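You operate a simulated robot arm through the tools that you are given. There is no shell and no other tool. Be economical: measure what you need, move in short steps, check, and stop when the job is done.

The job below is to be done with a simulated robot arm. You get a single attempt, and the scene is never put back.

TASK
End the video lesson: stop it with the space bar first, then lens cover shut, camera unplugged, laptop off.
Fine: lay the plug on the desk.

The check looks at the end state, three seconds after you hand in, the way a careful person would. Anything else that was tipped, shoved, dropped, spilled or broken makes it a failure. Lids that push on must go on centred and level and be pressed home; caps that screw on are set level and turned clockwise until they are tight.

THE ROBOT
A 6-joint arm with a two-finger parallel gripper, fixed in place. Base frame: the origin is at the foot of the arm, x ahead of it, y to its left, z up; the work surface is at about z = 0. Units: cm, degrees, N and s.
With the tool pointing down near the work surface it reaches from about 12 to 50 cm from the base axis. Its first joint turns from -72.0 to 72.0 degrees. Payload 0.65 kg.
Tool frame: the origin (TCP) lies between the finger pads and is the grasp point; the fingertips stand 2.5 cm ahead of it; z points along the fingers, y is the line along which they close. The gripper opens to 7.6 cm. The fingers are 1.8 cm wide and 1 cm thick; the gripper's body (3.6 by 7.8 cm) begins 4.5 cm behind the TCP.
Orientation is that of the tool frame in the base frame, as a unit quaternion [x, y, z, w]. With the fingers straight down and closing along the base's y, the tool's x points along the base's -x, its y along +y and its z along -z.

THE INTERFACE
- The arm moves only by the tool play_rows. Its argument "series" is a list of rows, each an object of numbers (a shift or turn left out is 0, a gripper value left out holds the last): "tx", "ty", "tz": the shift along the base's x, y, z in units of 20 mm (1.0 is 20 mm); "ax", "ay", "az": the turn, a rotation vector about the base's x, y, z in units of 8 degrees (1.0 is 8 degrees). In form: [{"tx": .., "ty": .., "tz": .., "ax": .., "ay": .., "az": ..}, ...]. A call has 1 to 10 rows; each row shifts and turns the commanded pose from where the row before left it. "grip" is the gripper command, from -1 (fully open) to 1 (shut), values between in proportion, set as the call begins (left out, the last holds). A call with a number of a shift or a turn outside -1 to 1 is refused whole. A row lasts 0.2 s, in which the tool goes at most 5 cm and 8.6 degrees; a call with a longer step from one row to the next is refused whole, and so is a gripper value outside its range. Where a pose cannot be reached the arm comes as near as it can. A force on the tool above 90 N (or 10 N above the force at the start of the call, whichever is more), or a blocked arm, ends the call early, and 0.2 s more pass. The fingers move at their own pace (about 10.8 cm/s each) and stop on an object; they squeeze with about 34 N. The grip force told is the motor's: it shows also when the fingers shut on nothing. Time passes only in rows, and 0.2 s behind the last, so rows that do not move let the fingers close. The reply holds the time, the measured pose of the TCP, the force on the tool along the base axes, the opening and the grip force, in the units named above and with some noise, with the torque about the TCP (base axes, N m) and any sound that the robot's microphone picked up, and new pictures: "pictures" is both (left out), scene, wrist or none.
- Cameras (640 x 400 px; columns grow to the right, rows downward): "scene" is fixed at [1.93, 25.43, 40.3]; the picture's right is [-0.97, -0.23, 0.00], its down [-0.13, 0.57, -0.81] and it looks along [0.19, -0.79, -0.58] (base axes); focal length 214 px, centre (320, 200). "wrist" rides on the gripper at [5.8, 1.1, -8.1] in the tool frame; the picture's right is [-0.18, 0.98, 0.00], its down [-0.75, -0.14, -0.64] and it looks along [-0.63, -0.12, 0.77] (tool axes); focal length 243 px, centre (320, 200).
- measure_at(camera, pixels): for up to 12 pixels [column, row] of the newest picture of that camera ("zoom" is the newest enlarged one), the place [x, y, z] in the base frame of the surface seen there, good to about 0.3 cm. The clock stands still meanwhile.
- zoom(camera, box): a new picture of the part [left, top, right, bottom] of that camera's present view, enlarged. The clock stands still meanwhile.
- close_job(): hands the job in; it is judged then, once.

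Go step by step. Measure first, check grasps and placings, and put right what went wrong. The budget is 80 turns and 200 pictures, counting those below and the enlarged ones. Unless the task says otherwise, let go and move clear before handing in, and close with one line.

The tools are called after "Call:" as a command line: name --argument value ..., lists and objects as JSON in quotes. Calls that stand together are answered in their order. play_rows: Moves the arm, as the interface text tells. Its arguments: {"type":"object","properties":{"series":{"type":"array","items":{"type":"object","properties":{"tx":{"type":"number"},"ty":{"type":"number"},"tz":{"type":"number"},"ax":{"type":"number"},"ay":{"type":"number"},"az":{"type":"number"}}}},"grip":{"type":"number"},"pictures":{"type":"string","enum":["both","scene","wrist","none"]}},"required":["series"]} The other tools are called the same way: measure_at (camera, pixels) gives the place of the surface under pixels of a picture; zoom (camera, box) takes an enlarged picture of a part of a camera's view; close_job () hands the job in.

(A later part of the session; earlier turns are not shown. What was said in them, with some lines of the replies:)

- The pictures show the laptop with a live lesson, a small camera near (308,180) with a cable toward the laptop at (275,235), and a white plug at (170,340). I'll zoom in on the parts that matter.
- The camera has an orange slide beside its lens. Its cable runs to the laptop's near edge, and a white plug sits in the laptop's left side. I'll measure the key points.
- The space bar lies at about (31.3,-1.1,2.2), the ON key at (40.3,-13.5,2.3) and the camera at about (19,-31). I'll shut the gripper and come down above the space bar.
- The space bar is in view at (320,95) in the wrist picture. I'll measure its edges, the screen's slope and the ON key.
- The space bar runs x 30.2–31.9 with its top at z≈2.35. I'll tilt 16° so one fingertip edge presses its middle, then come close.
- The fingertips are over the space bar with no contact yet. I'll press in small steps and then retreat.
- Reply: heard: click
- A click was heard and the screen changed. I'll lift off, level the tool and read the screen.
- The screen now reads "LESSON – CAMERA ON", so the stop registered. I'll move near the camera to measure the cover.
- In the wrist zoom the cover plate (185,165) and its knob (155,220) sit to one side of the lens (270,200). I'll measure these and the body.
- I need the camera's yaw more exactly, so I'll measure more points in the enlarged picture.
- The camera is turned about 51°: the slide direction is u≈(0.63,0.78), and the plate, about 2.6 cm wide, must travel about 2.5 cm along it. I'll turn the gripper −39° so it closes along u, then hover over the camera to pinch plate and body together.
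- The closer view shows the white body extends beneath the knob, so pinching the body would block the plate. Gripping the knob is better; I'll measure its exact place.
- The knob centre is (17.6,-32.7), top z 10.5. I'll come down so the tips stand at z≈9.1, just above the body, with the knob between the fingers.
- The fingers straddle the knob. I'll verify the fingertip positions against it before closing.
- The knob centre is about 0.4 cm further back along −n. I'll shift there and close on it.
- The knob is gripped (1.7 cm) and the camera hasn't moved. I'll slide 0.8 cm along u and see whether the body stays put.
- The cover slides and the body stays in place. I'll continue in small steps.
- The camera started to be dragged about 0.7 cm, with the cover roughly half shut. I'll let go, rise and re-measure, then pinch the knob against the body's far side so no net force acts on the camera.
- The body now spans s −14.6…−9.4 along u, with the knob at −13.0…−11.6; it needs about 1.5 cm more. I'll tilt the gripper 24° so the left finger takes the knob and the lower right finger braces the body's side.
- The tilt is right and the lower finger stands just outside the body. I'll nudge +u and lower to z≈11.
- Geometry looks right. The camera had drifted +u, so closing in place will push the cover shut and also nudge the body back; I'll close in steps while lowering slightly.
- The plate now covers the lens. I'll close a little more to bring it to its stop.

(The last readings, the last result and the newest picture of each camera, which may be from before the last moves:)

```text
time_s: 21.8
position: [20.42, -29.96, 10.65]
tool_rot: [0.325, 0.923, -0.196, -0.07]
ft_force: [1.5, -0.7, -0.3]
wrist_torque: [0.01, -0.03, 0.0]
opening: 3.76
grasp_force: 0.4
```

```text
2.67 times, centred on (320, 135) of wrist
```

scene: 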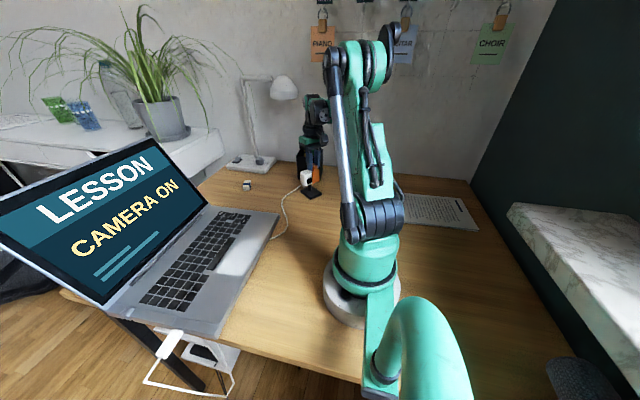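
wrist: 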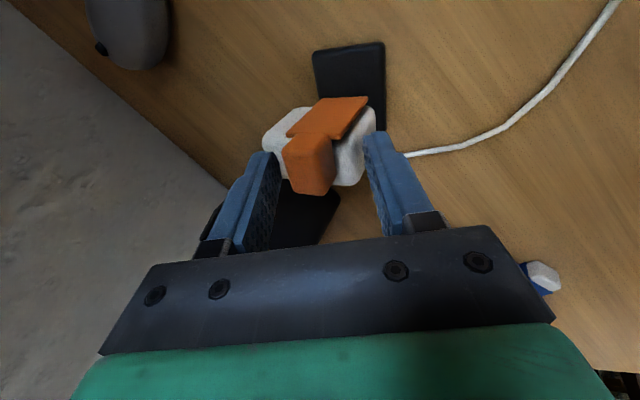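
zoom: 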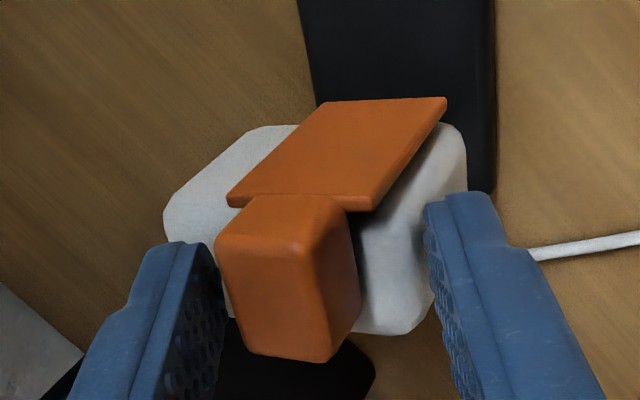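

The plate is centred over the lens and resistance is appearing. I'll give one gentle extra squeeze to confirm the stop.

Call:
play_rows --series '[{}, {}]' --grip 0.12 --pictures "none"

Call:
zoom --camera "scene" --box '[280, 140, 340, 210]'

```text
time_s: 22.4
position: [20.21, -29.8, 10.66]
tool_rot: [0.325, 0.923, -0.196, -0.069]
ft_force: [2.0, 3.3, 4.7]
wrist_torque: [0.09, -0.03, -0.01]
opening: 3.44
grasp_force: 12.8
```

```text
5.71 times, centred on (310, 175) of scene
```

zoom: 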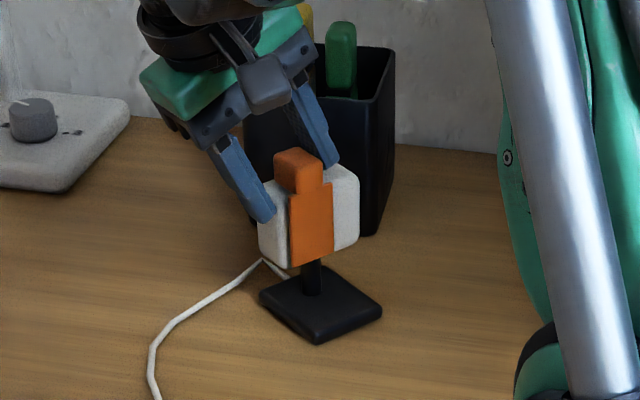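

The cover is at its stop (12.8 N grip). While pinched, I'll shift the camera 0.45 cm back toward its original spot, then open and retreat.

Call:
play_rows --series '[{"tx": -0.07, "ty": -0.087}, {"tx": -0.07, "ty": -0.087}, {}]' --pictures "none"

Call:
play_rows --series '[{}, {"tz": 0.7}, {"tz": 1}, {"tz": 1}, {"ax": 0.777, "ay": -0.63, "tz": 0.5}, {"ax": 0.777, "ay": -0.63}, {"ax": 0.777, "ay": -0.63}]' --grip -0.3 --pictures "both"

Call:
zoom --camera "scene" --box '[280, 140, 340, 210]'

```text
time_s: 23.2
position: [20.08, -30.22, 10.69]
tool_rot: [0.326, 0.922, -0.196, -0.07]
ft_force: [0.8, 1.7, 2.4]
wrist_torque: [0.03, -0.01, 0.02]
opening: 3.5
grasp_force: 6.0
```

```text
time_s: 24.8
position: [20.05, -30.16, 17.23]
tool_rot: [0.334, 0.943, 0.0, 0.001]
ft_force: [0.7, 0.3, -0.7]
wrist_torque: [0.01, -0.01, 0.0]
opening: 4.93
grasp_force: 0.0
```

scene: 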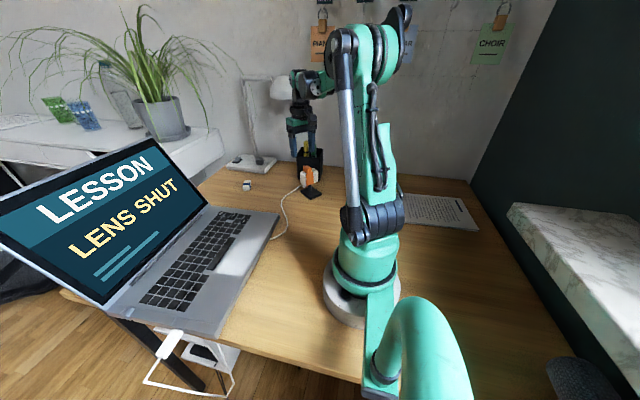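
wrist: 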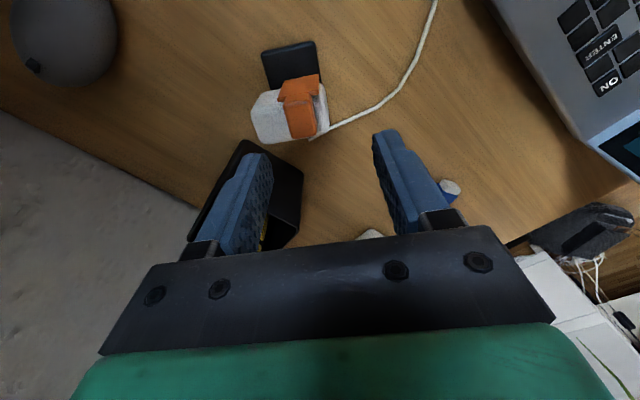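

```text
5.71 times, centred on (310, 175) of scene
```

zoom: 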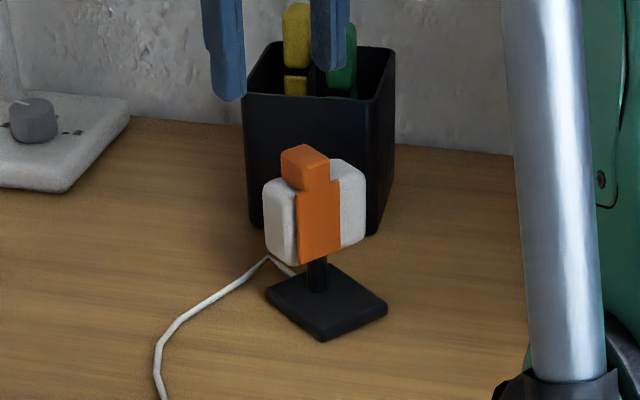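

The screen reads "LENS SHUT" and the camera is back where it stood. Next I'll move over to the plug on the laptop's left side.

Call:
play_rows --series '[{"ty": 1, "tz": 0.2, "az": 0.975, "tx": 0.1}, {"ty": 1, "tz": 0.2, "az": 0.975, "tx": 0.1}, {"ty": 1, "tz": 0.2, "az": 0.975, "tx": 0.1}, {"ty": 1, "az": 0.975, "tx": 0.1}, {"ty": 1, "az": 0.975, "tx": 0.1}, {"ty": 1, "tx": 0.1}, {"ty": 1, "tx": 0.1}, {"ty": 1, "tx": 0.1}, {"ty": 1, "tx": 0.1}, {"ty": 1, "tx": 0.1}]' --grip -0.3 --pictures "none"

Call:
play_rows --series '[{"ty": 1, "tx": 0.1}, {"ty": 1, "tx": 0.1}, {"ty": 1, "tx": 0.1}, {"ty": 1, "tx": 0.1}, {"ty": 1, "tx": 0.1}, {"ty": 1, "tx": 0.1}, {"ty": 1, "tx": 0.1}, {"ty": 1, "tx": 0.1}, {"ty": 1, "tx": 0.1}, {"ty": 1}]'

Call:
play_rows --series '[{"ty": 1}, {"ty": 0.5}, {"tz": -0.5}, {}]'

```text
time_s: 27.0
position: [22.07, -9.98, 18.16]
tool_rot: [0.0, 1.0, 0.0, 0.001]
ft_force: [0.1, -0.3, 0.5]
wrist_torque: [0.01, -0.02, 0.0]
opening: 4.95
grasp_force: 0.1
```

```text
time_s: 29.2
position: [23.71, 10.05, 18.3]
tool_rot: [0.0, 1.0, 0.0, 0.0]
ft_force: [-0.4, -0.2, -0.1]
wrist_torque: [0.01, -0.02, 0.0]
opening: 4.94
grasp_force: 0.1
```

scene: 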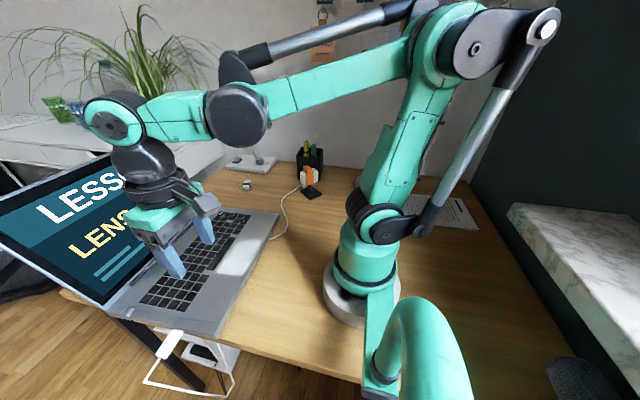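
wrist: 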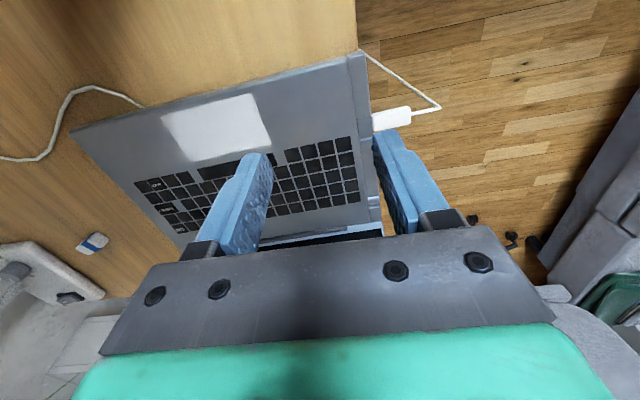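

```text
time_s: 30.2
position: [23.78, 12.99, 17.19]
tool_rot: [0.0, 1.0, 0.0, 0.001]
ft_force: [0.5, 0.3, 0.7]
wrist_torque: [0.0, 0.0, 0.0]
opening: 4.92
grasp_force: 0.2
```

scene: 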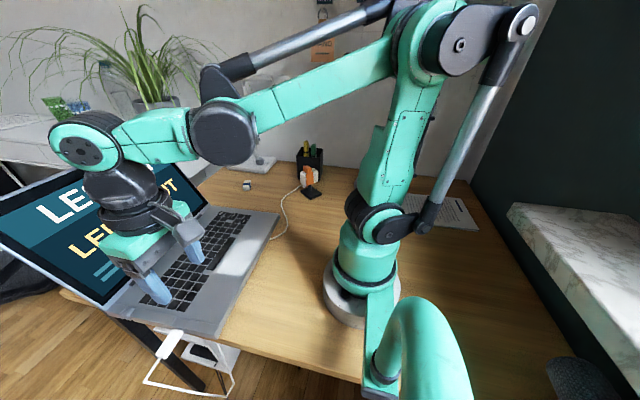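
wrist: 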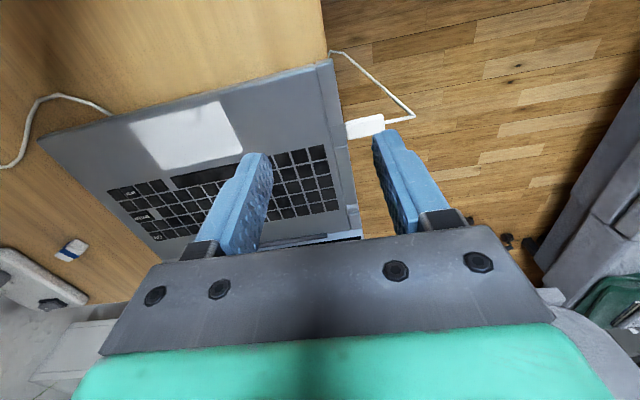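

The plug's cable loops back to the desk edge by the laptop's front-left corner. So this is the camera cable, routed under the laptop. I'll measure the plug and the edge.

Call:
zoom --camera "wrist" --box '[270, 20, 470, 150]'

Call:
measure_at --camera "wrist" --pixels '[[349, 123], [348, 136], [365, 120], [368, 131], [382, 116], [383, 127], [412, 116], [331, 55], [322, 20], [337, 100], [345, 130], [310, 40]]'

Call:
measure_at --camera "scene" --pixels '[[174, 332], [178, 336], [168, 330], [166, 345], [172, 347], [161, 356], [240, 348], [300, 355], [330, 365], [222, 330], [218, 340], [200, 335]]'

```text
3.08 times, centred on (370, 85) of wrist
```

zoom: 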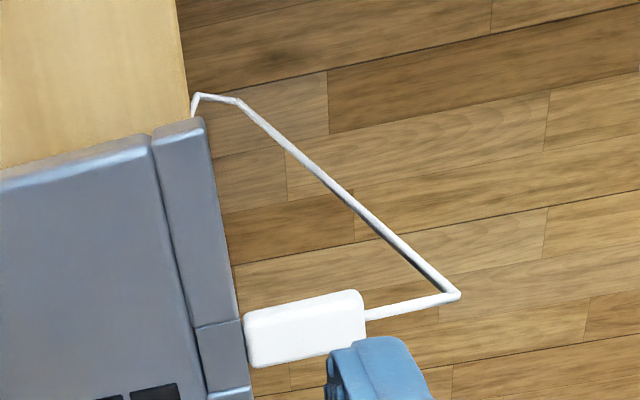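

```text
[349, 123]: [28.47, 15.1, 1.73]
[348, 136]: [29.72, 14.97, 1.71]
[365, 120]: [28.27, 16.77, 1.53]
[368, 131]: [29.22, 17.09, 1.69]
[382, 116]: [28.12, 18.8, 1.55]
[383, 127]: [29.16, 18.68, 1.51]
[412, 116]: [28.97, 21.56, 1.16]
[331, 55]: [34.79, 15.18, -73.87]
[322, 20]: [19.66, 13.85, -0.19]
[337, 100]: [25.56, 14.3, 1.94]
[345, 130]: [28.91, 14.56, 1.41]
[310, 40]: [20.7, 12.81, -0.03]
```

```text
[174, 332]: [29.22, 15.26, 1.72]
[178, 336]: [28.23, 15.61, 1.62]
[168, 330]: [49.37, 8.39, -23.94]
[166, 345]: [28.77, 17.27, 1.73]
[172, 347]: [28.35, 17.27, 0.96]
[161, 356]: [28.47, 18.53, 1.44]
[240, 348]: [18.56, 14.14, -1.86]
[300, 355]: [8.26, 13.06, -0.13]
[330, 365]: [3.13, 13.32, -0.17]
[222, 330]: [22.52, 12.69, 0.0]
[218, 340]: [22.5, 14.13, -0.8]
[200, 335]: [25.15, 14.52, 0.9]
```

The plug is at x≈28.8, y 14.9–19, z 0.7–1.7, past the desk edge (y≈14). I'll turn the gripper +90° to close along x and hover above it.

Call:
play_rows --series '[{"az": 0.94, "tx": 0.25, "ty": 0.22}, {"az": 0.94, "tx": 0.25, "ty": 0.22}, {"az": 0.94, "tx": 0.25, "ty": 0.22}, {"az": 0.94, "tx": 0.25, "ty": 0.22}, {"az": 0.94, "tx": 0.25, "ty": 0.22}, {"az": 0.94, "tx": 0.25, "ty": 0.22}, {"az": 0.94, "tx": 0.25, "ty": 0.22}, {"az": 0.94, "tx": 0.25, "ty": 0.22}, {"az": 0.94, "tx": 0.25, "ty": 0.22}, {"az": 0.94, "tx": 0.25, "ty": 0.22}]' --pictures "none"

Call:
play_rows --series '[{"az": 0.93}, {"az": 0.92}, {"tz": -1}, {"tz": -1}, {"tz": -0.7}, {}]' --grip -0.1

```text
time_s: 32.4
position: [28.9, 17.33, 17.27]
tool_rot: [-0.612, 0.791, 0.0, 0.001]
ft_force: [0.1, -0.3, -0.5]
wrist_torque: [0.0, -0.06, 0.01]
opening: 4.98
grasp_force: 0.1
```

```text
time_s: 33.8
position: [28.84, 17.14, 11.98]
tool_rot: [0.708, -0.706, -0.001, -0.001]
ft_force: [0.2, -1.6, 0.4]
wrist_torque: [0.0, 0.01, 0.01]
opening: 4.19
grasp_force: 0.1
```

scene: 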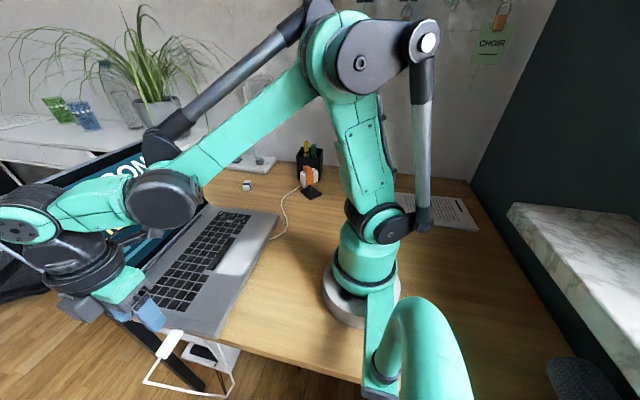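
wrist: 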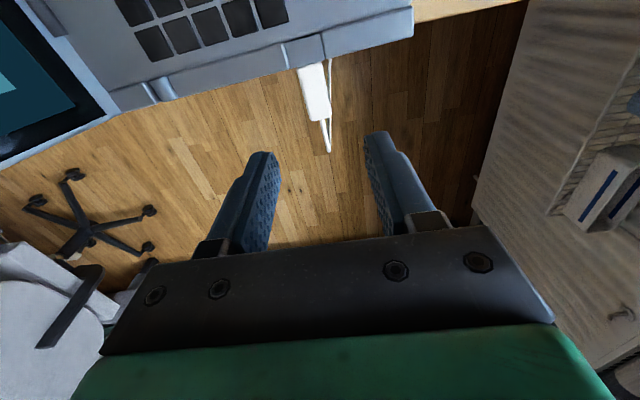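

The plug is between the fingers. I'll descend to just above grasp height and check.

Call:
play_rows --series '[{"tz": -1}, {"tz": -1}, {"tz": -1}, {"tz": -0.7}, {}]' --pictures "wrist"

Call:
zoom --camera "scene" --box '[100, 270, 240, 390]'

Call:
measure_at --camera "wrist" --pixels '[[305, 100], [320, 100], [312, 110]]'

```text
time_s: 35.0
position: [28.86, 17.16, 4.72]
tool_rot: [0.707, -0.707, -0.002, -0.001]
ft_force: [0.1, -0.3, 0.4]
wrist_torque: [-0.01, -0.01, 0.0]
opening: 4.19
grasp_force: 0.0
```

wrist: 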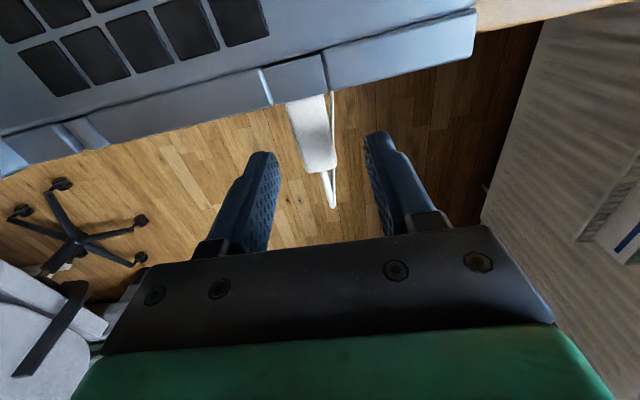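

```text
3.33 times, centred on (170, 330) of scene
```

zoom: 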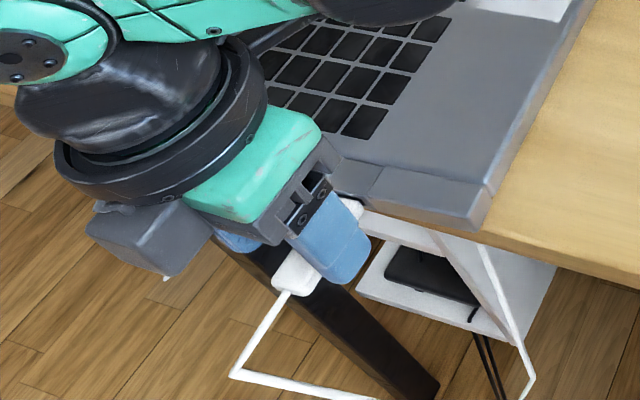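

```text
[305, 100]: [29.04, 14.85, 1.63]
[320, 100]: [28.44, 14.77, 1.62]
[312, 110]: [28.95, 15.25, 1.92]
```

Aligned. I'll lower to z≈3.2 and close.

Call:
play_rows --series '[{"tz": -0.4}, {"tz": -0.35}, {}]' --pictures "none"

Call:
play_rows --series '[{}, {}]' --grip 1 --pictures "both"

Call:
zoom --camera "scene" --box '[100, 270, 240, 390]'

```text
time_s: 35.8
position: [28.79, 17.38, 3.17]
tool_rot: [0.707, -0.707, -0.001, -0.001]
ft_force: [-0.3, 0.6, -0.4]
wrist_torque: [0.0, 0.0, 0.0]
opening: 4.15
grasp_force: 0.2
```

```text
time_s: 36.4
position: [28.77, 17.24, 3.0]
tool_rot: [0.707, -0.707, -0.001, 0.0]
ft_force: [-0.5, -0.1, -0.6]
wrist_torque: [0.03, -0.01, 0.01]
opening: 1.58
grasp_force: 34.2
```

scene: 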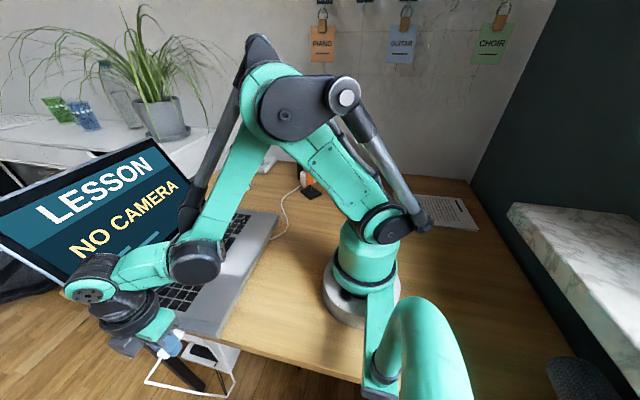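
wrist: 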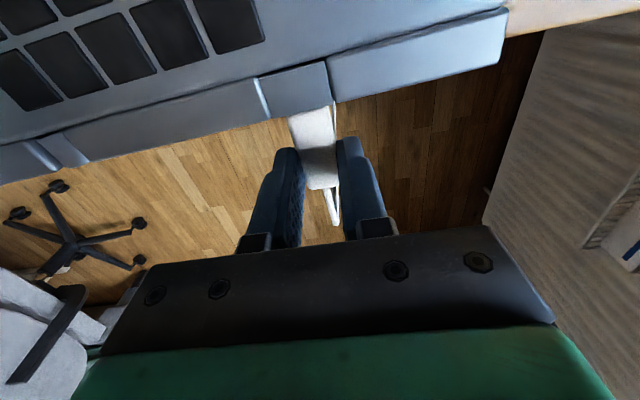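

```text
3.33 times, centred on (170, 330) of scene
```

zoom: 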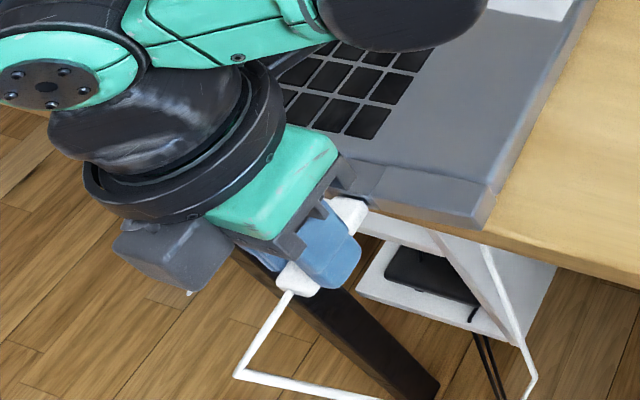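

The plug is held (1.58 cm) and the screen already reads "NO CAMERA". I'll draw the plug straight out along +y.

Call:
play_rows --series '[{"ty": 0.15}, {"ty": 0.25}, {"ty": 0.4}, {"ty": 0.5}, {"ty": 0.5}, {}]' --pictures "wrist"

Call:
zoom --camera "scene" --box '[80, 250, 260, 400]'

```text
time_s: 37.8
position: [28.75, 20.81, 3.02]
tool_rot: [-0.707, 0.707, 0.0, 0.0]
ft_force: [0.0, -0.1, 0.2]
wrist_torque: [0.02, 0.0, 0.01]
opening: 1.61
grasp_force: 34.1
```

wrist: 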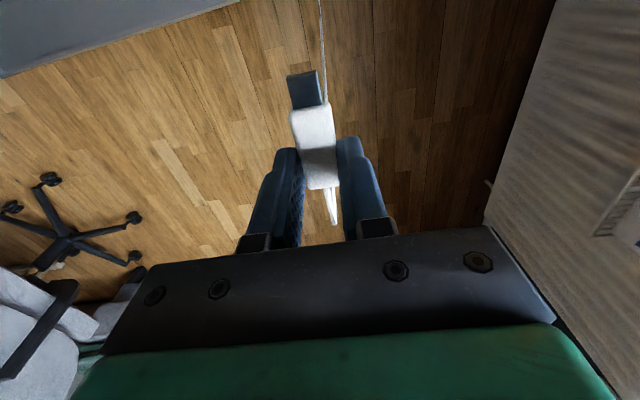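

```text
2.67 times, centred on (170, 325) of scene
```

zoom: 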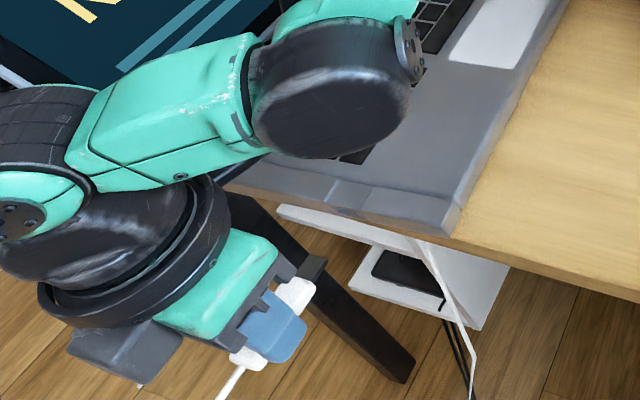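

The plug is free. I'll lift it, carry it around the laptop's front-left corner and over the clear desk at about (17, 9).

Call:
play_rows --series '[{"tz": 1}, {"tz": 1}, {"tz": 1}, {"tx": -1}, {"tx": -1}, {"tx": -1}, {"tx": -1}, {"tx": -1}, {"tx": -0.9}, {}]' --pictures "scene"

Call:
play_rows --series '[{"ty": -1}, {"ty": -1}, {"ty": -1}, {"ty": -1}, {"ty": -1}, {"ty": -0.9}, {}]'

```text
time_s: 40.0
position: [17.0, 21.03, 8.86]
tool_rot: [0.707, -0.707, -0.001, -0.001]
ft_force: [-0.2, -0.3, 0.4]
wrist_torque: [0.02, -0.02, -0.01]
opening: 1.61
grasp_force: 34.2
```

scene: 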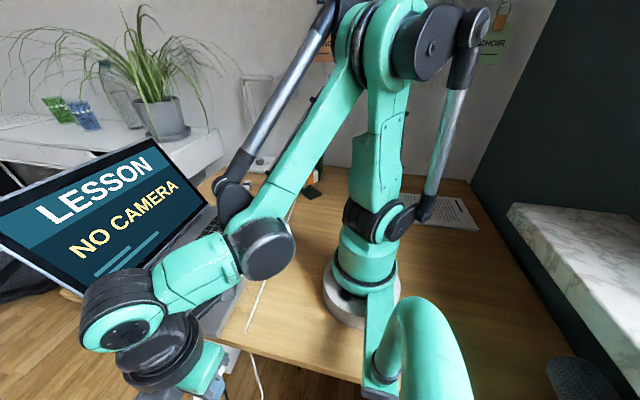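

```text
time_s: 41.6
position: [16.99, 9.09, 9.1]
tool_rot: [0.707, -0.707, 0.0, 0.0]
ft_force: [-0.3, 0.4, -0.2]
wrist_torque: [-0.01, -0.01, -0.01]
opening: 1.63
grasp_force: 33.7
```

scene: 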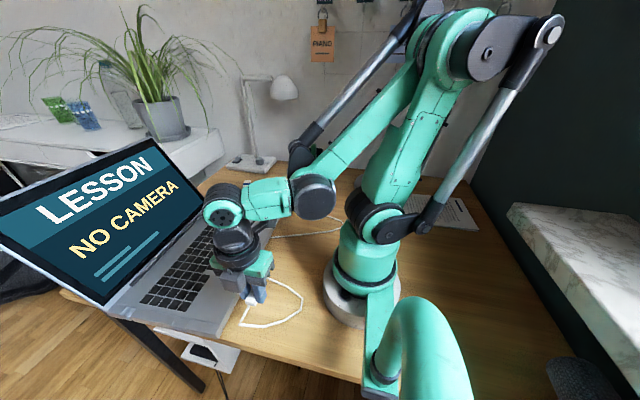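
wrist: 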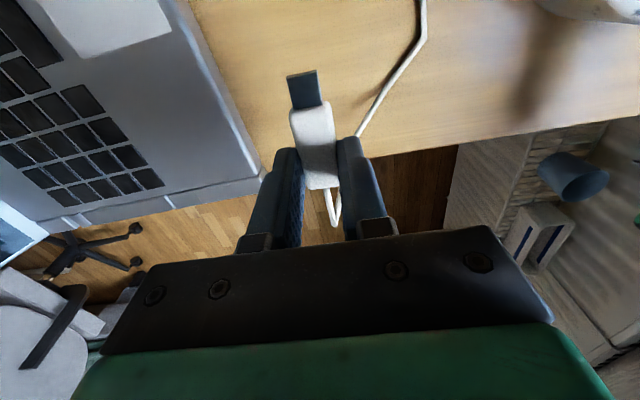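

The plug hangs over the desk and the cable follows freely. I'll move slightly inward and lower it.

Call:
play_rows --series '[{"ty": -0.5}, {"tz": -1}, {"tz": -1}, {"tz": -0.9}, {"tz": -0.15}, {"tz": -0.1}, {}]'

Call:
zoom --camera "scene" --box '[190, 230, 350, 350]'

```text
time_s: 43.2
position: [17.28, 8.16, 3.9]
tool_rot: [0.707, -0.707, 0.0, 0.0]
ft_force: [0.4, 0.3, 0.1]
wrist_torque: [-0.01, 0.0, 0.0]
opening: 1.65
grasp_force: 34.1
out of reach, approached as far as the arm can: row 4, 6
```

scene: 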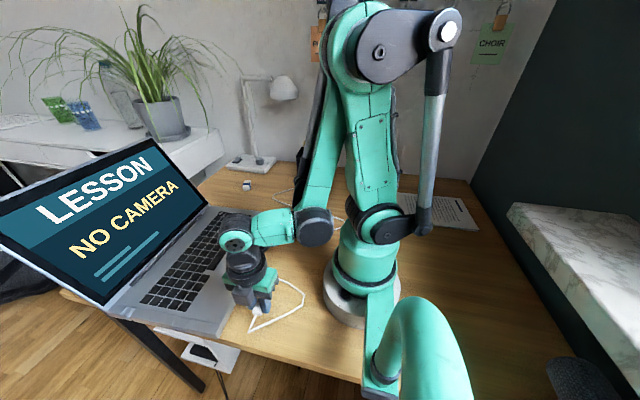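
wrist: 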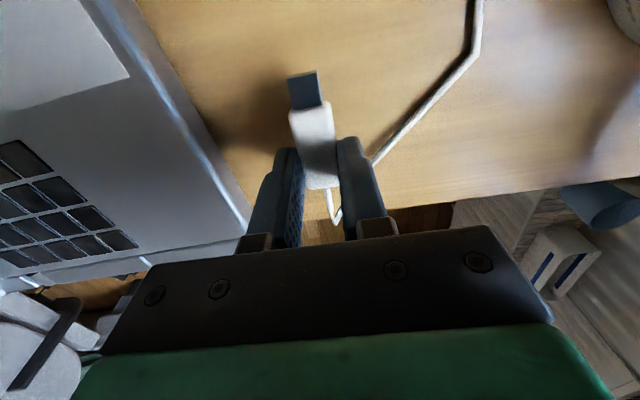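

```text
3.33 times, centred on (270, 290) of scene
```

zoom: 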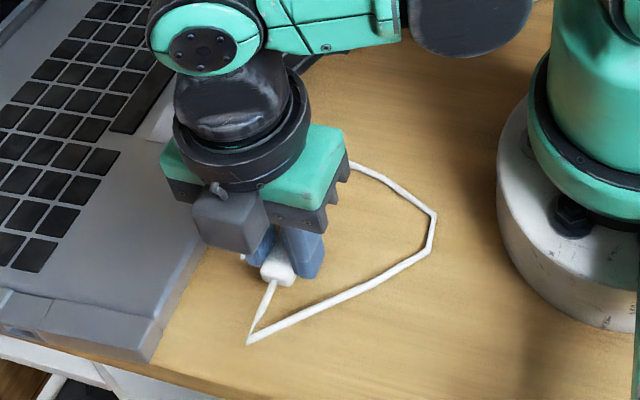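

The arm is at its near-reach limit (z 3.9 at radius 19). I'll raise a bit, move outward to about (18.4, 10), then lower.

Call:
play_rows --series '[{"tz": 0.5}, {"tx": 0.3, "ty": 0.5}, {"tx": 0.3, "ty": 0.4}, {}]' --pictures "none"

Call:
play_rows --series '[{"tz": -0.3}, {"tz": -0.2}, {}]' --pictures "none"

```text
time_s: 44.2
position: [18.68, 10.07, 4.78]
tool_rot: [0.707, -0.707, 0.0, 0.0]
ft_force: [0.4, 0.3, 0.7]
wrist_torque: [0.02, -0.02, -0.02]
opening: 1.62
grasp_force: 33.8
```

```text
time_s: 45.0
position: [18.53, 9.92, 3.77]
tool_rot: [-0.707, 0.708, 0.001, 0.0]
ft_force: [0.0, -0.3, 0.0]
wrist_torque: [0.01, -0.01, 0.01]
opening: 1.62
grasp_force: 33.5
```

Call:
play_rows --series '[{"tz": -0.3}, {"tz": -0.2}, {"tz": -0.07}, {}]' --pictures "wrist"

Call:
zoom --camera "scene" --box '[190, 230, 350, 350]'

```text
time_s: 46.0
position: [18.65, 10.12, 3.25]
tool_rot: [0.707, -0.707, -0.002, 0.001]
ft_force: [-0.6, -0.1, 0.0]
wrist_torque: [0.01, -0.01, 0.0]
opening: 1.64
grasp_force: 34.4
out of reach, approached as far as the arm can: row 2
```

wrist: 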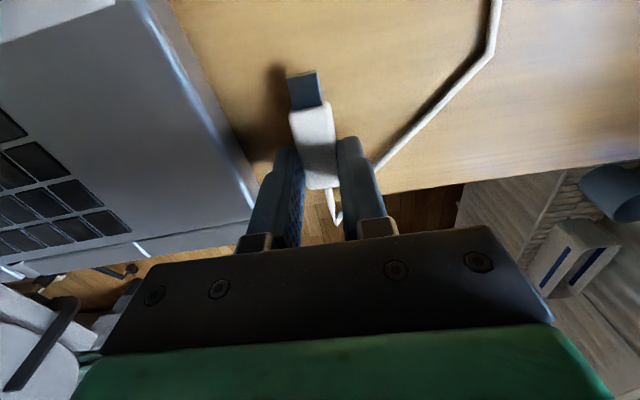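

```text
3.33 times, centred on (270, 290) of scene
```

zoom: 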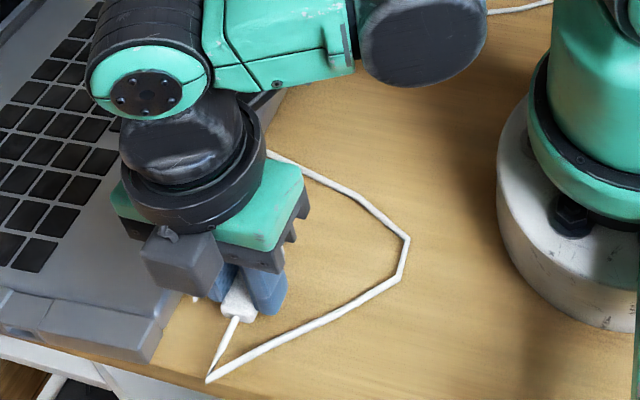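

The arm is again just short of the desk (z 3.25). A slight 8° tilt with the tips toward the base moves the wrist outward, so I'll try that and lower further.

Call:
play_rows --series '[{"tz": 0.2, "ay": 0.5, "ty": -0.25}, {"ay": 0.5, "ty": -0.25}, {}, {"tz": -0.2}, {"tz": -0.15}, {}]' --pictures "wrist"

Call:
zoom --camera "scene" --box '[190, 230, 350, 350]'

```text
time_s: 47.4
position: [18.73, 9.11, 2.83]
tool_rot: [0.705, -0.705, -0.05, 0.049]
ft_force: [-0.4, -0.7, -0.6]
wrist_torque: [0.0, -0.06, -0.02]
opening: 1.62
grasp_force: 34.6
```

wrist: 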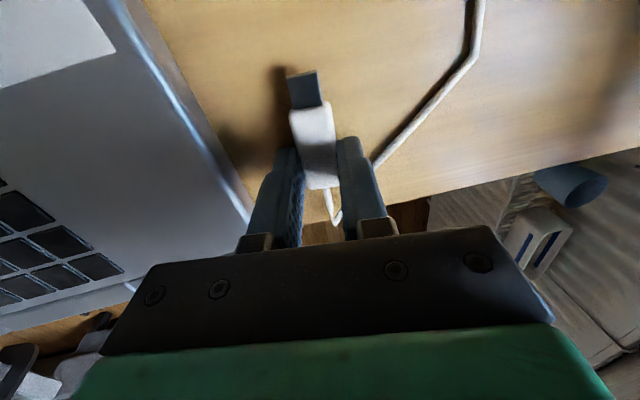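

```text
3.33 times, centred on (270, 290) of scene
```

zoom: 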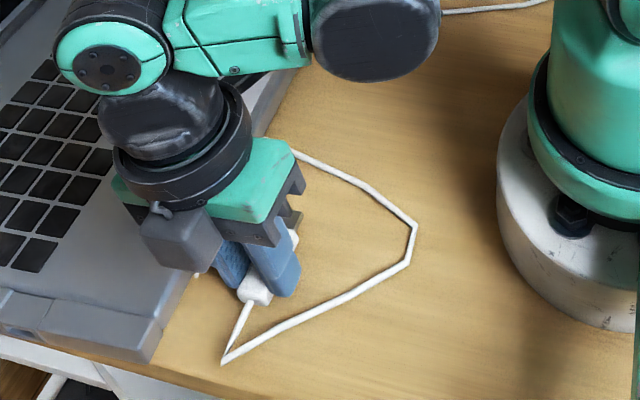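

The reach is now fine: z 2.83, with the tips about 1 mm above the desk. I'll creep down to contact and release.

Call:
play_rows --series '[{"tz": -0.05}, {"tz": -0.05}, {}]' --pictures "none"

Call:
play_rows --series '[{}, {}]' --grip 0.3 --pictures "wrist"

Call:
zoom --camera "scene" --box '[190, 230, 350, 350]'

```text
time_s: 48.2
position: [18.58, 8.93, 2.77]
tool_rot: [0.706, -0.705, -0.05, 0.049]
ft_force: [-2.9, -2.2, 6.7]
wrist_torque: [-0.05, -0.02, -0.03]
opening: 1.59
grasp_force: 34.0
```

```text
time_s: 48.8
position: [18.57, 8.93, 2.68]
tool_rot: [0.706, -0.705, -0.051, 0.05]
ft_force: [-14.0, -1.9, 14.4]
wrist_torque: [-0.07, 0.14, -0.01]
opening: 1.74
grasp_force: 0.1
```

wrist: 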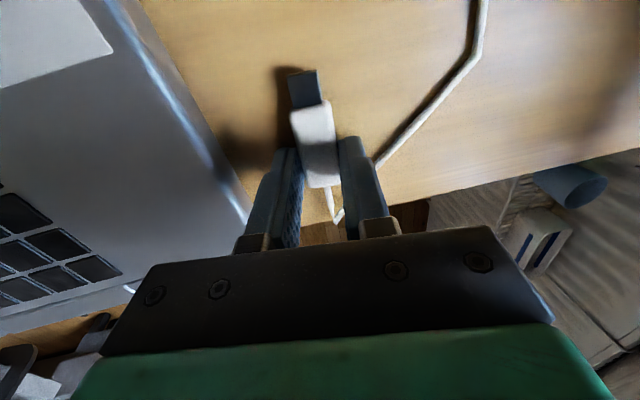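

```text
3.33 times, centred on (270, 290) of scene
```

zoom: 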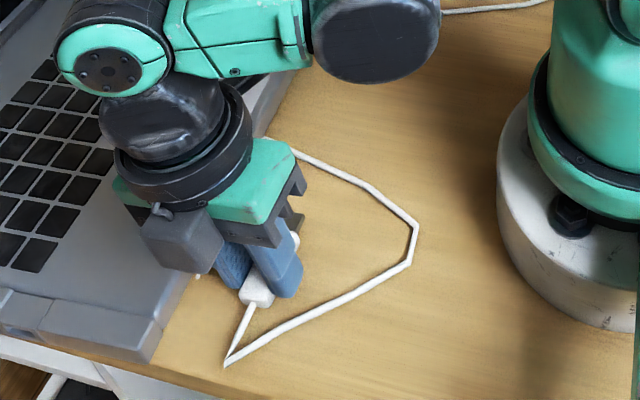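

The lower finger wedges on the desk when opening because of the tilt (Fz 14 N). I'll raise 3 mm to let it open.

Call:
play_rows --series '[{"tz": 0.15}, {}]' --pictures "none"

Call:
play_rows --series '[{"tz": 0.05}, {}]' --grip 0.1 --pictures "wrist"

Call:
zoom --camera "scene" --box '[190, 230, 350, 350]'

```text
time_s: 49.4
position: [18.63, 9.03, 2.89]
tool_rot: [0.706, -0.705, -0.05, 0.049]
ft_force: [0.3, 0.6, 0.0]
wrist_torque: [-0.03, 0.01, -0.02]
opening: 2.67
grasp_force: 0.1
```

```text
time_s: 50.0
position: [18.64, 9.11, 2.94]
tool_rot: [-0.705, 0.705, 0.05, -0.049]
ft_force: [0.1, 0.1, -0.1]
wrist_torque: [0.02, -0.03, -0.01]
opening: 3.4
grasp_force: 0.0
```

wrist: 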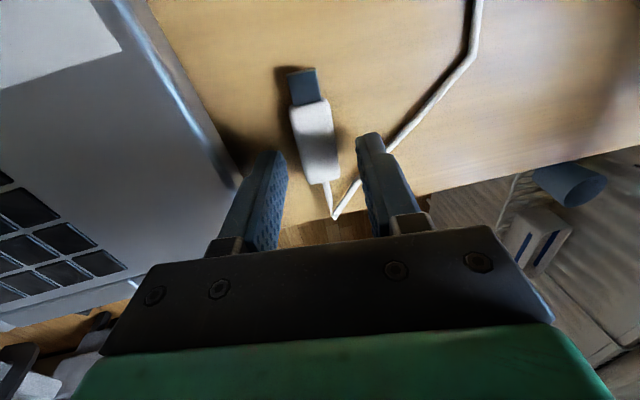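

```text
3.33 times, centred on (270, 290) of scene
```

zoom: 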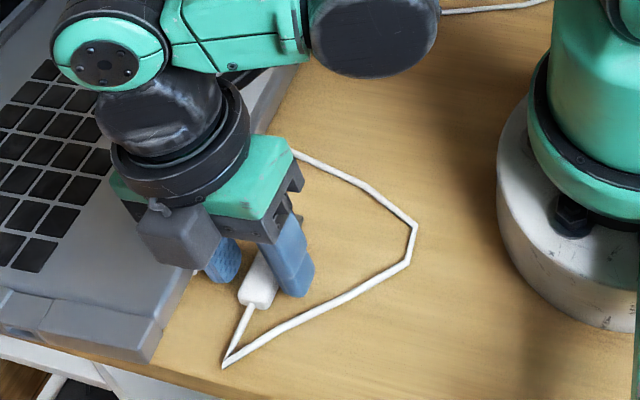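

The plug lies flat on the desk and the fingers are clear of it. I'll rise straight up and level out, then swing back toward the keyboard.

Call:
play_rows --series '[{"tz": 0.6}, {"tz": 1}, {"tz": 1}, {"tz": 1, "ay": -0.5}, {"tz": 1, "ay": -0.5}, {"tz": 1}, {"tz": 1}, {"tz": 0.8}, {}]' --pictures "scene"

Call:
play_rows --series '[{"az": -0.94, "tx": 0.7, "ty": -0.8}, {"az": -0.94, "tx": 0.7, "ty": -0.8}, {"az": -0.94, "tx": 0.7, "ty": -0.8}, {"az": -0.94, "tx": 0.7, "ty": -0.8}, {"az": -0.94, "tx": 0.7, "ty": -0.8}, {"az": -0.94, "tx": 0.7, "ty": -0.8}, {"az": -0.94, "tx": 0.7, "ty": -0.8}, {"az": -0.94, "tx": 0.7, "ty": -0.8}, {"az": -0.94, "tx": 0.7, "ty": -0.8}, {"az": -0.94, "tx": 0.7, "ty": -0.8}]' --grip 1 --pictures "none"

Call:
play_rows --series '[{"az": -0.93, "tx": 0.7, "ty": -0.8}, {"az": -0.92, "tx": 0.5, "ty": -0.8}, {"ty": -0.6, "tz": -0.8}, {"tz": -0.8}, {}]'

```text
time_s: 52.0
position: [18.68, 9.03, 17.86]
tool_rot: [-0.707, 0.707, 0.001, 0.001]
ft_force: [-0.2, 0.2, -0.2]
wrist_torque: [-0.02, -0.03, 0.03]
opening: 3.39
grasp_force: 0.1
```

scene: 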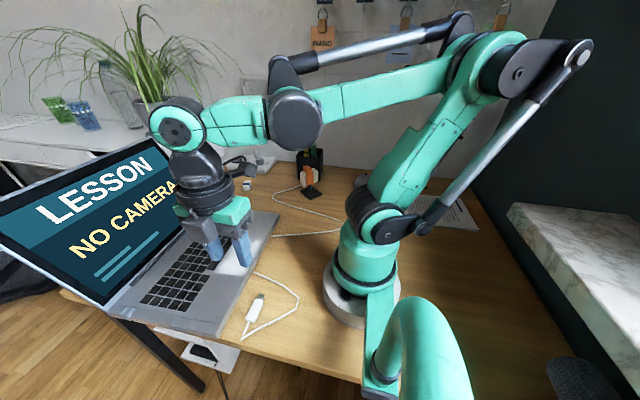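

```text
time_s: 54.2
position: [32.7, -7.0, 17.87]
tool_rot: [-0.127, 0.992, 0.0, 0.002]
ft_force: [1.0, 0.8, 0.2]
wrist_torque: [-0.02, 0.0, 0.0]
opening: 0.02
grasp_force: 23.3
```

```text
time_s: 55.4
position: [35.05, -11.07, 14.66]
tool_rot: [0.0, 1.0, 0.0, 0.001]
ft_force: [-0.2, 1.4, 0.1]
wrist_torque: [-0.01, -0.01, -0.01]
opening: 0.0
grasp_force: 23.6
```

scene: 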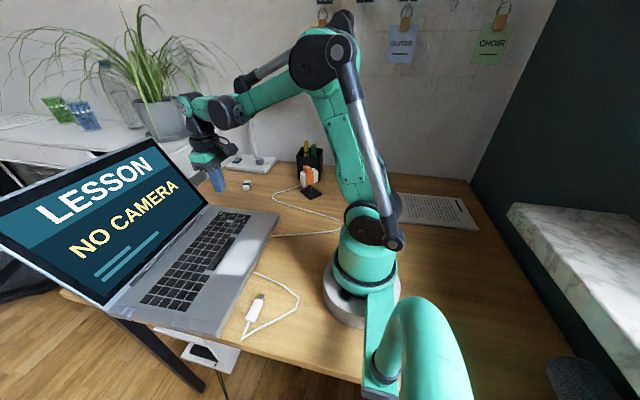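
wrist: 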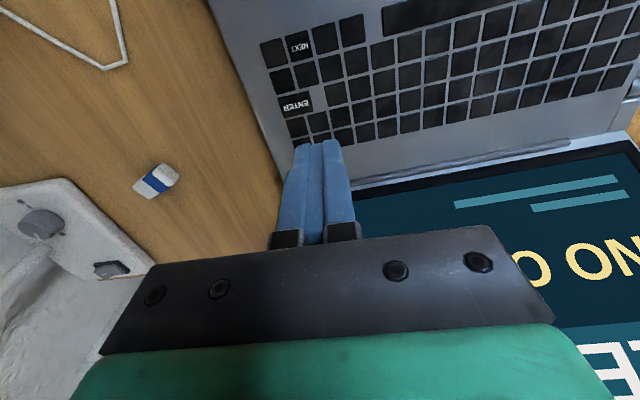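

I'll measure the ON key in the scene view, since the fingers partly hide it in the wrist view.

Call:
zoom --camera "scene" --box '[190, 195, 270, 245]'

Call:
measure_at --camera "wrist" --pixels '[[287, 122], [309, 117], [290, 134], [298, 127], [310, 134], [294, 103], [280, 104], [284, 80]]'

```text
8.00 times, centred on (230, 220) of scene
```

zoom: 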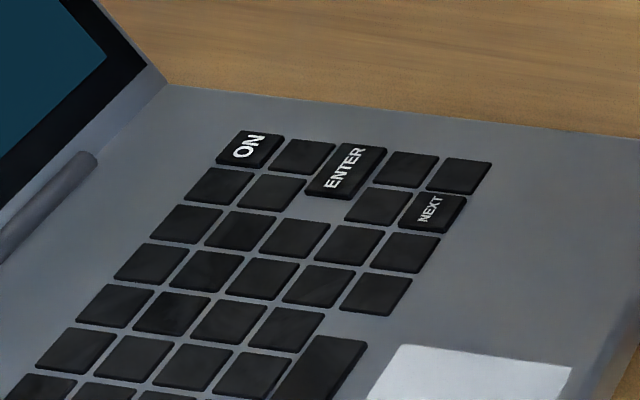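

```text
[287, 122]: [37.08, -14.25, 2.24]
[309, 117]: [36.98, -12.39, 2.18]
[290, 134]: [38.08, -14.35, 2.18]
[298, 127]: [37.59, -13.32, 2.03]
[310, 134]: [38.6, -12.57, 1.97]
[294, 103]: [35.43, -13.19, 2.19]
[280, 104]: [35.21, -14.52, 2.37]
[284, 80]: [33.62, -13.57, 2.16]
```

Call:
measure_at --camera "zoom" --pixels '[[248, 148], [238, 133], [282, 141], [258, 165], [220, 160], [303, 155], [218, 185], [345, 170], [408, 168], [460, 174]]'

```text
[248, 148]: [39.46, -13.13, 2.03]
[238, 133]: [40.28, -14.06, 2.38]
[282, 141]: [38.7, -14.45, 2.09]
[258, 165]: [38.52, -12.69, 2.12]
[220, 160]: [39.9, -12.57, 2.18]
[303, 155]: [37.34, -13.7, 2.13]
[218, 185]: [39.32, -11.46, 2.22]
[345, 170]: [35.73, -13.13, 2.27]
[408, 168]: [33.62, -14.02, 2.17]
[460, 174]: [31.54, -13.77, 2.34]
```

The ON key's centre is about (39.45,-13.45), top z≈2.3. I'll tilt −16° about both axes so one fingertip corner leads and the rest sits over bare deck, then hover above the key.

Call:
play_rows --series '[{"ax": -0.5, "ay": -0.5, "tx": 0.6, "ty": -0.35}, {"ax": -0.5, "ay": -0.5, "tx": 0.6, "ty": -0.35}, {"ax": -0.5, "ay": -0.5, "tx": 0.6, "ty": -0.35}, {"ax": -0.5, "ay": -0.5, "tx": 0.565, "ty": -0.33}, {"tz": -1}, {"tz": -1}, {"tz": -1}, {"tz": -0.8}, {}]'

Call:
zoom --camera "scene" --box '[170, 165, 270, 245]'

Call:
zoom --camera "wrist" --box '[220, 60, 420, 190]'

```text
time_s: 57.4
position: [39.77, -14.14, 7.22]
tool_rot: [0.0, 0.981, -0.139, 0.139]
ft_force: [-0.1, -0.2, 0.4]
wrist_torque: [0.02, -0.01, 0.02]
opening: 0.01
grasp_force: 23.6
```

scene: 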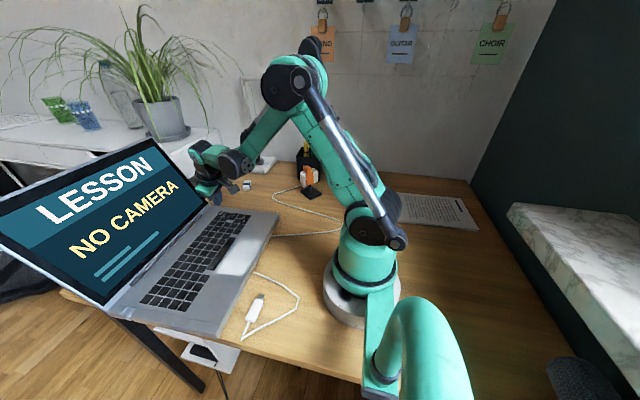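
wrist: 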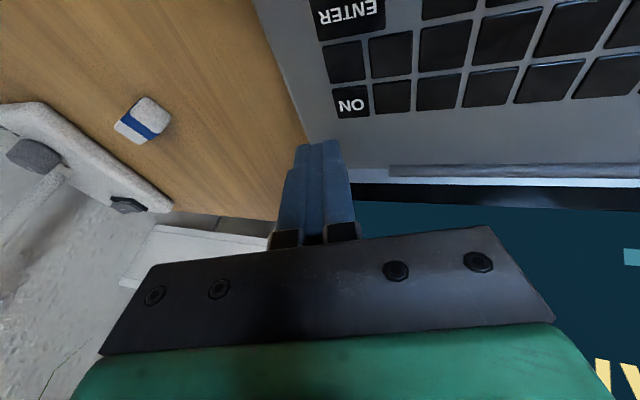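

```text
5.00 times, centred on (220, 205) of scene
```

zoom: 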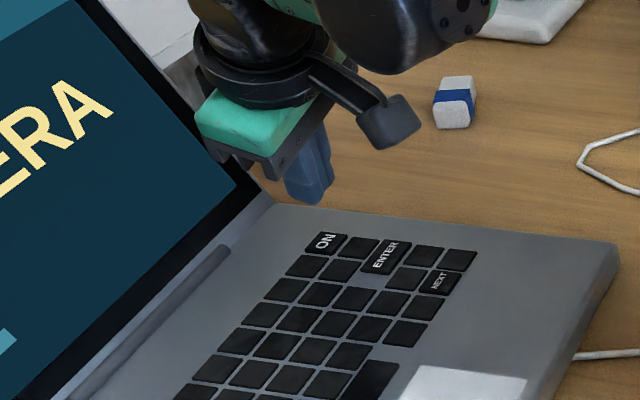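

```text
3.08 times, centred on (320, 125) of wrist
```

zoom: 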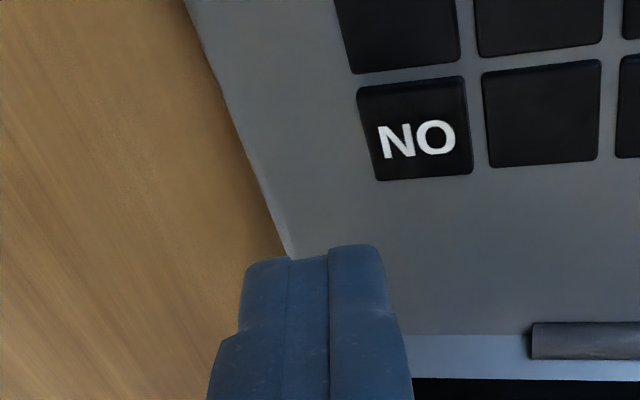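

A clear view now: I'll measure the ON key's corners and the leading fingertip corner.

Call:
measure_at --camera "zoom" --pixels '[[362, 94], [460, 82], [468, 170], [382, 176], [415, 130], [374, 250], [340, 250], [378, 262], [285, 262], [540, 110]]'

```text
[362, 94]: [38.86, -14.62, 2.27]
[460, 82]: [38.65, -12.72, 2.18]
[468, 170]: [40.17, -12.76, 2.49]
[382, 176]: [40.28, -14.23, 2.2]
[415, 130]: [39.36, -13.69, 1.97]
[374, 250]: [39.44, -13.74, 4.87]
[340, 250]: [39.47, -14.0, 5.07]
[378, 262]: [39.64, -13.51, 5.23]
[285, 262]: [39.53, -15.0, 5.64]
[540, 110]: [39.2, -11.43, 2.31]
```

The corner is over the key's centre to within 2–3 mm. I'll nudge +y 0.2 cm and descend to just above contact, then press in small steps.

Call:
play_rows --series '[{"ty": 0.1, "tz": -0.5}, {"tz": -0.4}, {}]' --pictures "wrist"

Call:
zoom --camera "wrist" --box '[220, 60, 420, 190]'

```text
time_s: 58.2
position: [39.77, -13.91, 5.29]
tool_rot: [0.0, 0.981, -0.138, 0.138]
ft_force: [0.4, -0.5, -0.3]
wrist_torque: [0.0, -0.03, 0.0]
opening: 0.02
grasp_force: 24.0
```

wrist: 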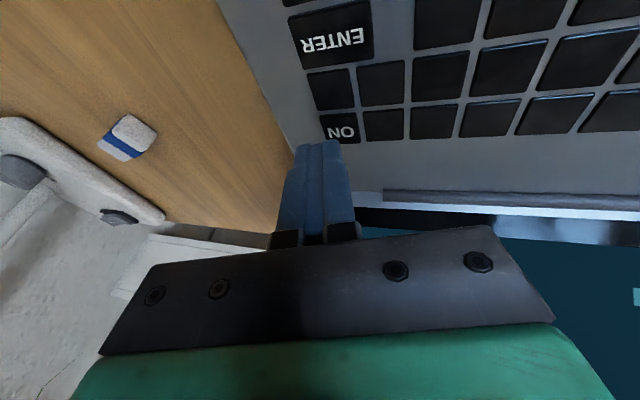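

```text
3.08 times, centred on (320, 125) of wrist
```

zoom: 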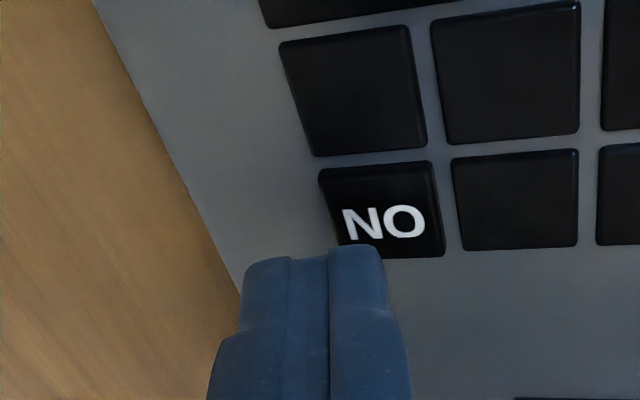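

Call:
measure_at --camera "zoom" --pixels '[[375, 254], [360, 248], [375, 240], [400, 250], [325, 180], [435, 170], [440, 250], [385, 222]]'

```text
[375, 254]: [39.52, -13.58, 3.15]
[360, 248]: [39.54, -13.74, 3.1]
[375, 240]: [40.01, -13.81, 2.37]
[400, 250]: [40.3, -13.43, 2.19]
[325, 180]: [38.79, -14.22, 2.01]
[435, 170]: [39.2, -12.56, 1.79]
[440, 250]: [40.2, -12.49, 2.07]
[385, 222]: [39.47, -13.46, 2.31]
```

Measured: tip corner at (39.5,-13.6), key centre at (39.5,-13.4), so it is aligned. I'll press in small steps.

Call:
play_rows --series '[{"tz": -0.1}, {"tz": -0.08}, {"tz": -0.08}, {}]' --pictures "scene"

```text
time_s: 59.2
position: [39.77, -13.78, 4.82]
tool_rot: [0.0, 0.981, -0.139, 0.138]
ft_force: [-1.9, -1.5, 7.5]
wrist_torque: [-0.04, 0.09, 0.01]
opening: 0.01
grasp_force: 23.5
heard: click
```

scene: 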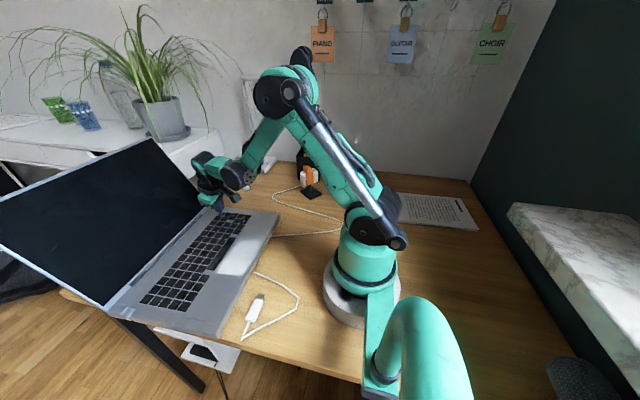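

A click was heard and the screen is dark. I'll lift straight off and move clear.

Call:
play_rows --series '[{"tz": 0.5}, {"tz": 1}, {"tz": 1}, {"tz": 1, "ax": 0.5, "ay": 0.5}, {"tz": 1, "ax": 0.5, "ay": 0.5, "tx": -0.5}, {"tz": 1, "ax": 0.5, "ay": 0.5, "tx": -0.5}, {"tz": 1, "ax": 0.5, "ay": 0.5, "tx": -0.5}, {"tx": -0.5, "tz": 1}, {"tx": -0.5}, {}]'

Call:
zoom --camera "scene" --box '[200, 140, 360, 350]'

Call:
zoom --camera "scene" --box '[280, 140, 340, 210]'

```text
time_s: 61.4
position: [34.94, -14.01, 19.85]
tool_rot: [0.0, 1.0, 0.0, 0.001]
ft_force: [0.1, -0.4, -0.5]
wrist_torque: [-0.03, 0.01, -0.01]
opening: 0.0
grasp_force: 23.6
```

scene: 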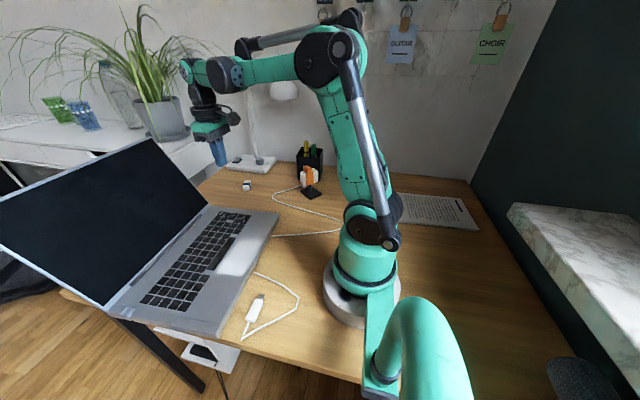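
wrist: 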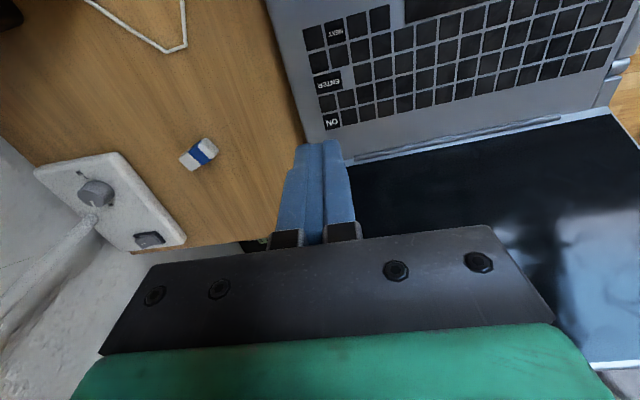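

```text
1.90 times, centred on (280, 245) of scene
```

zoom: 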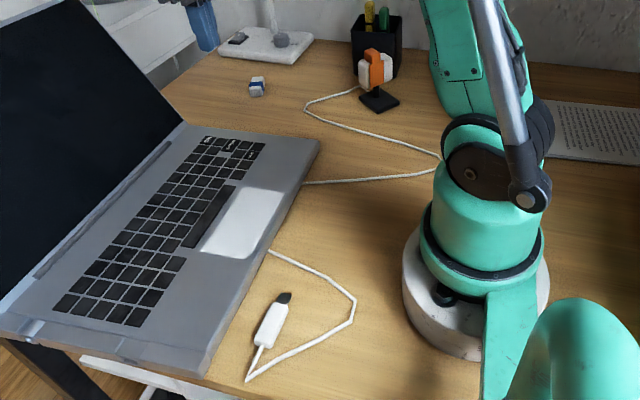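

```text
5.71 times, centred on (310, 175) of scene
```

zoom: 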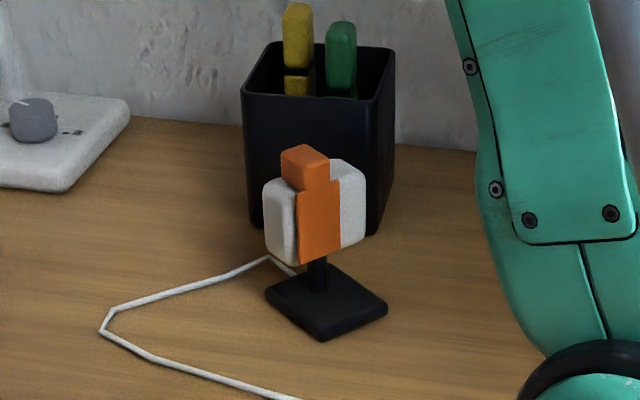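

The screen is dark, the cover is over the lens, the plug lies flat on the desk, and the camera stands in its original place. I'm handing the job in.

Call:
close_job

```text
The job is handed in.
```

The lesson was stopped with the space bar first, then the lens cover was shut, the camera unplugged with its plug laid on the desk, and the laptop switched off. While I slid the cover, the camera shifted about 1 cm; I moved it back to where it had stood.
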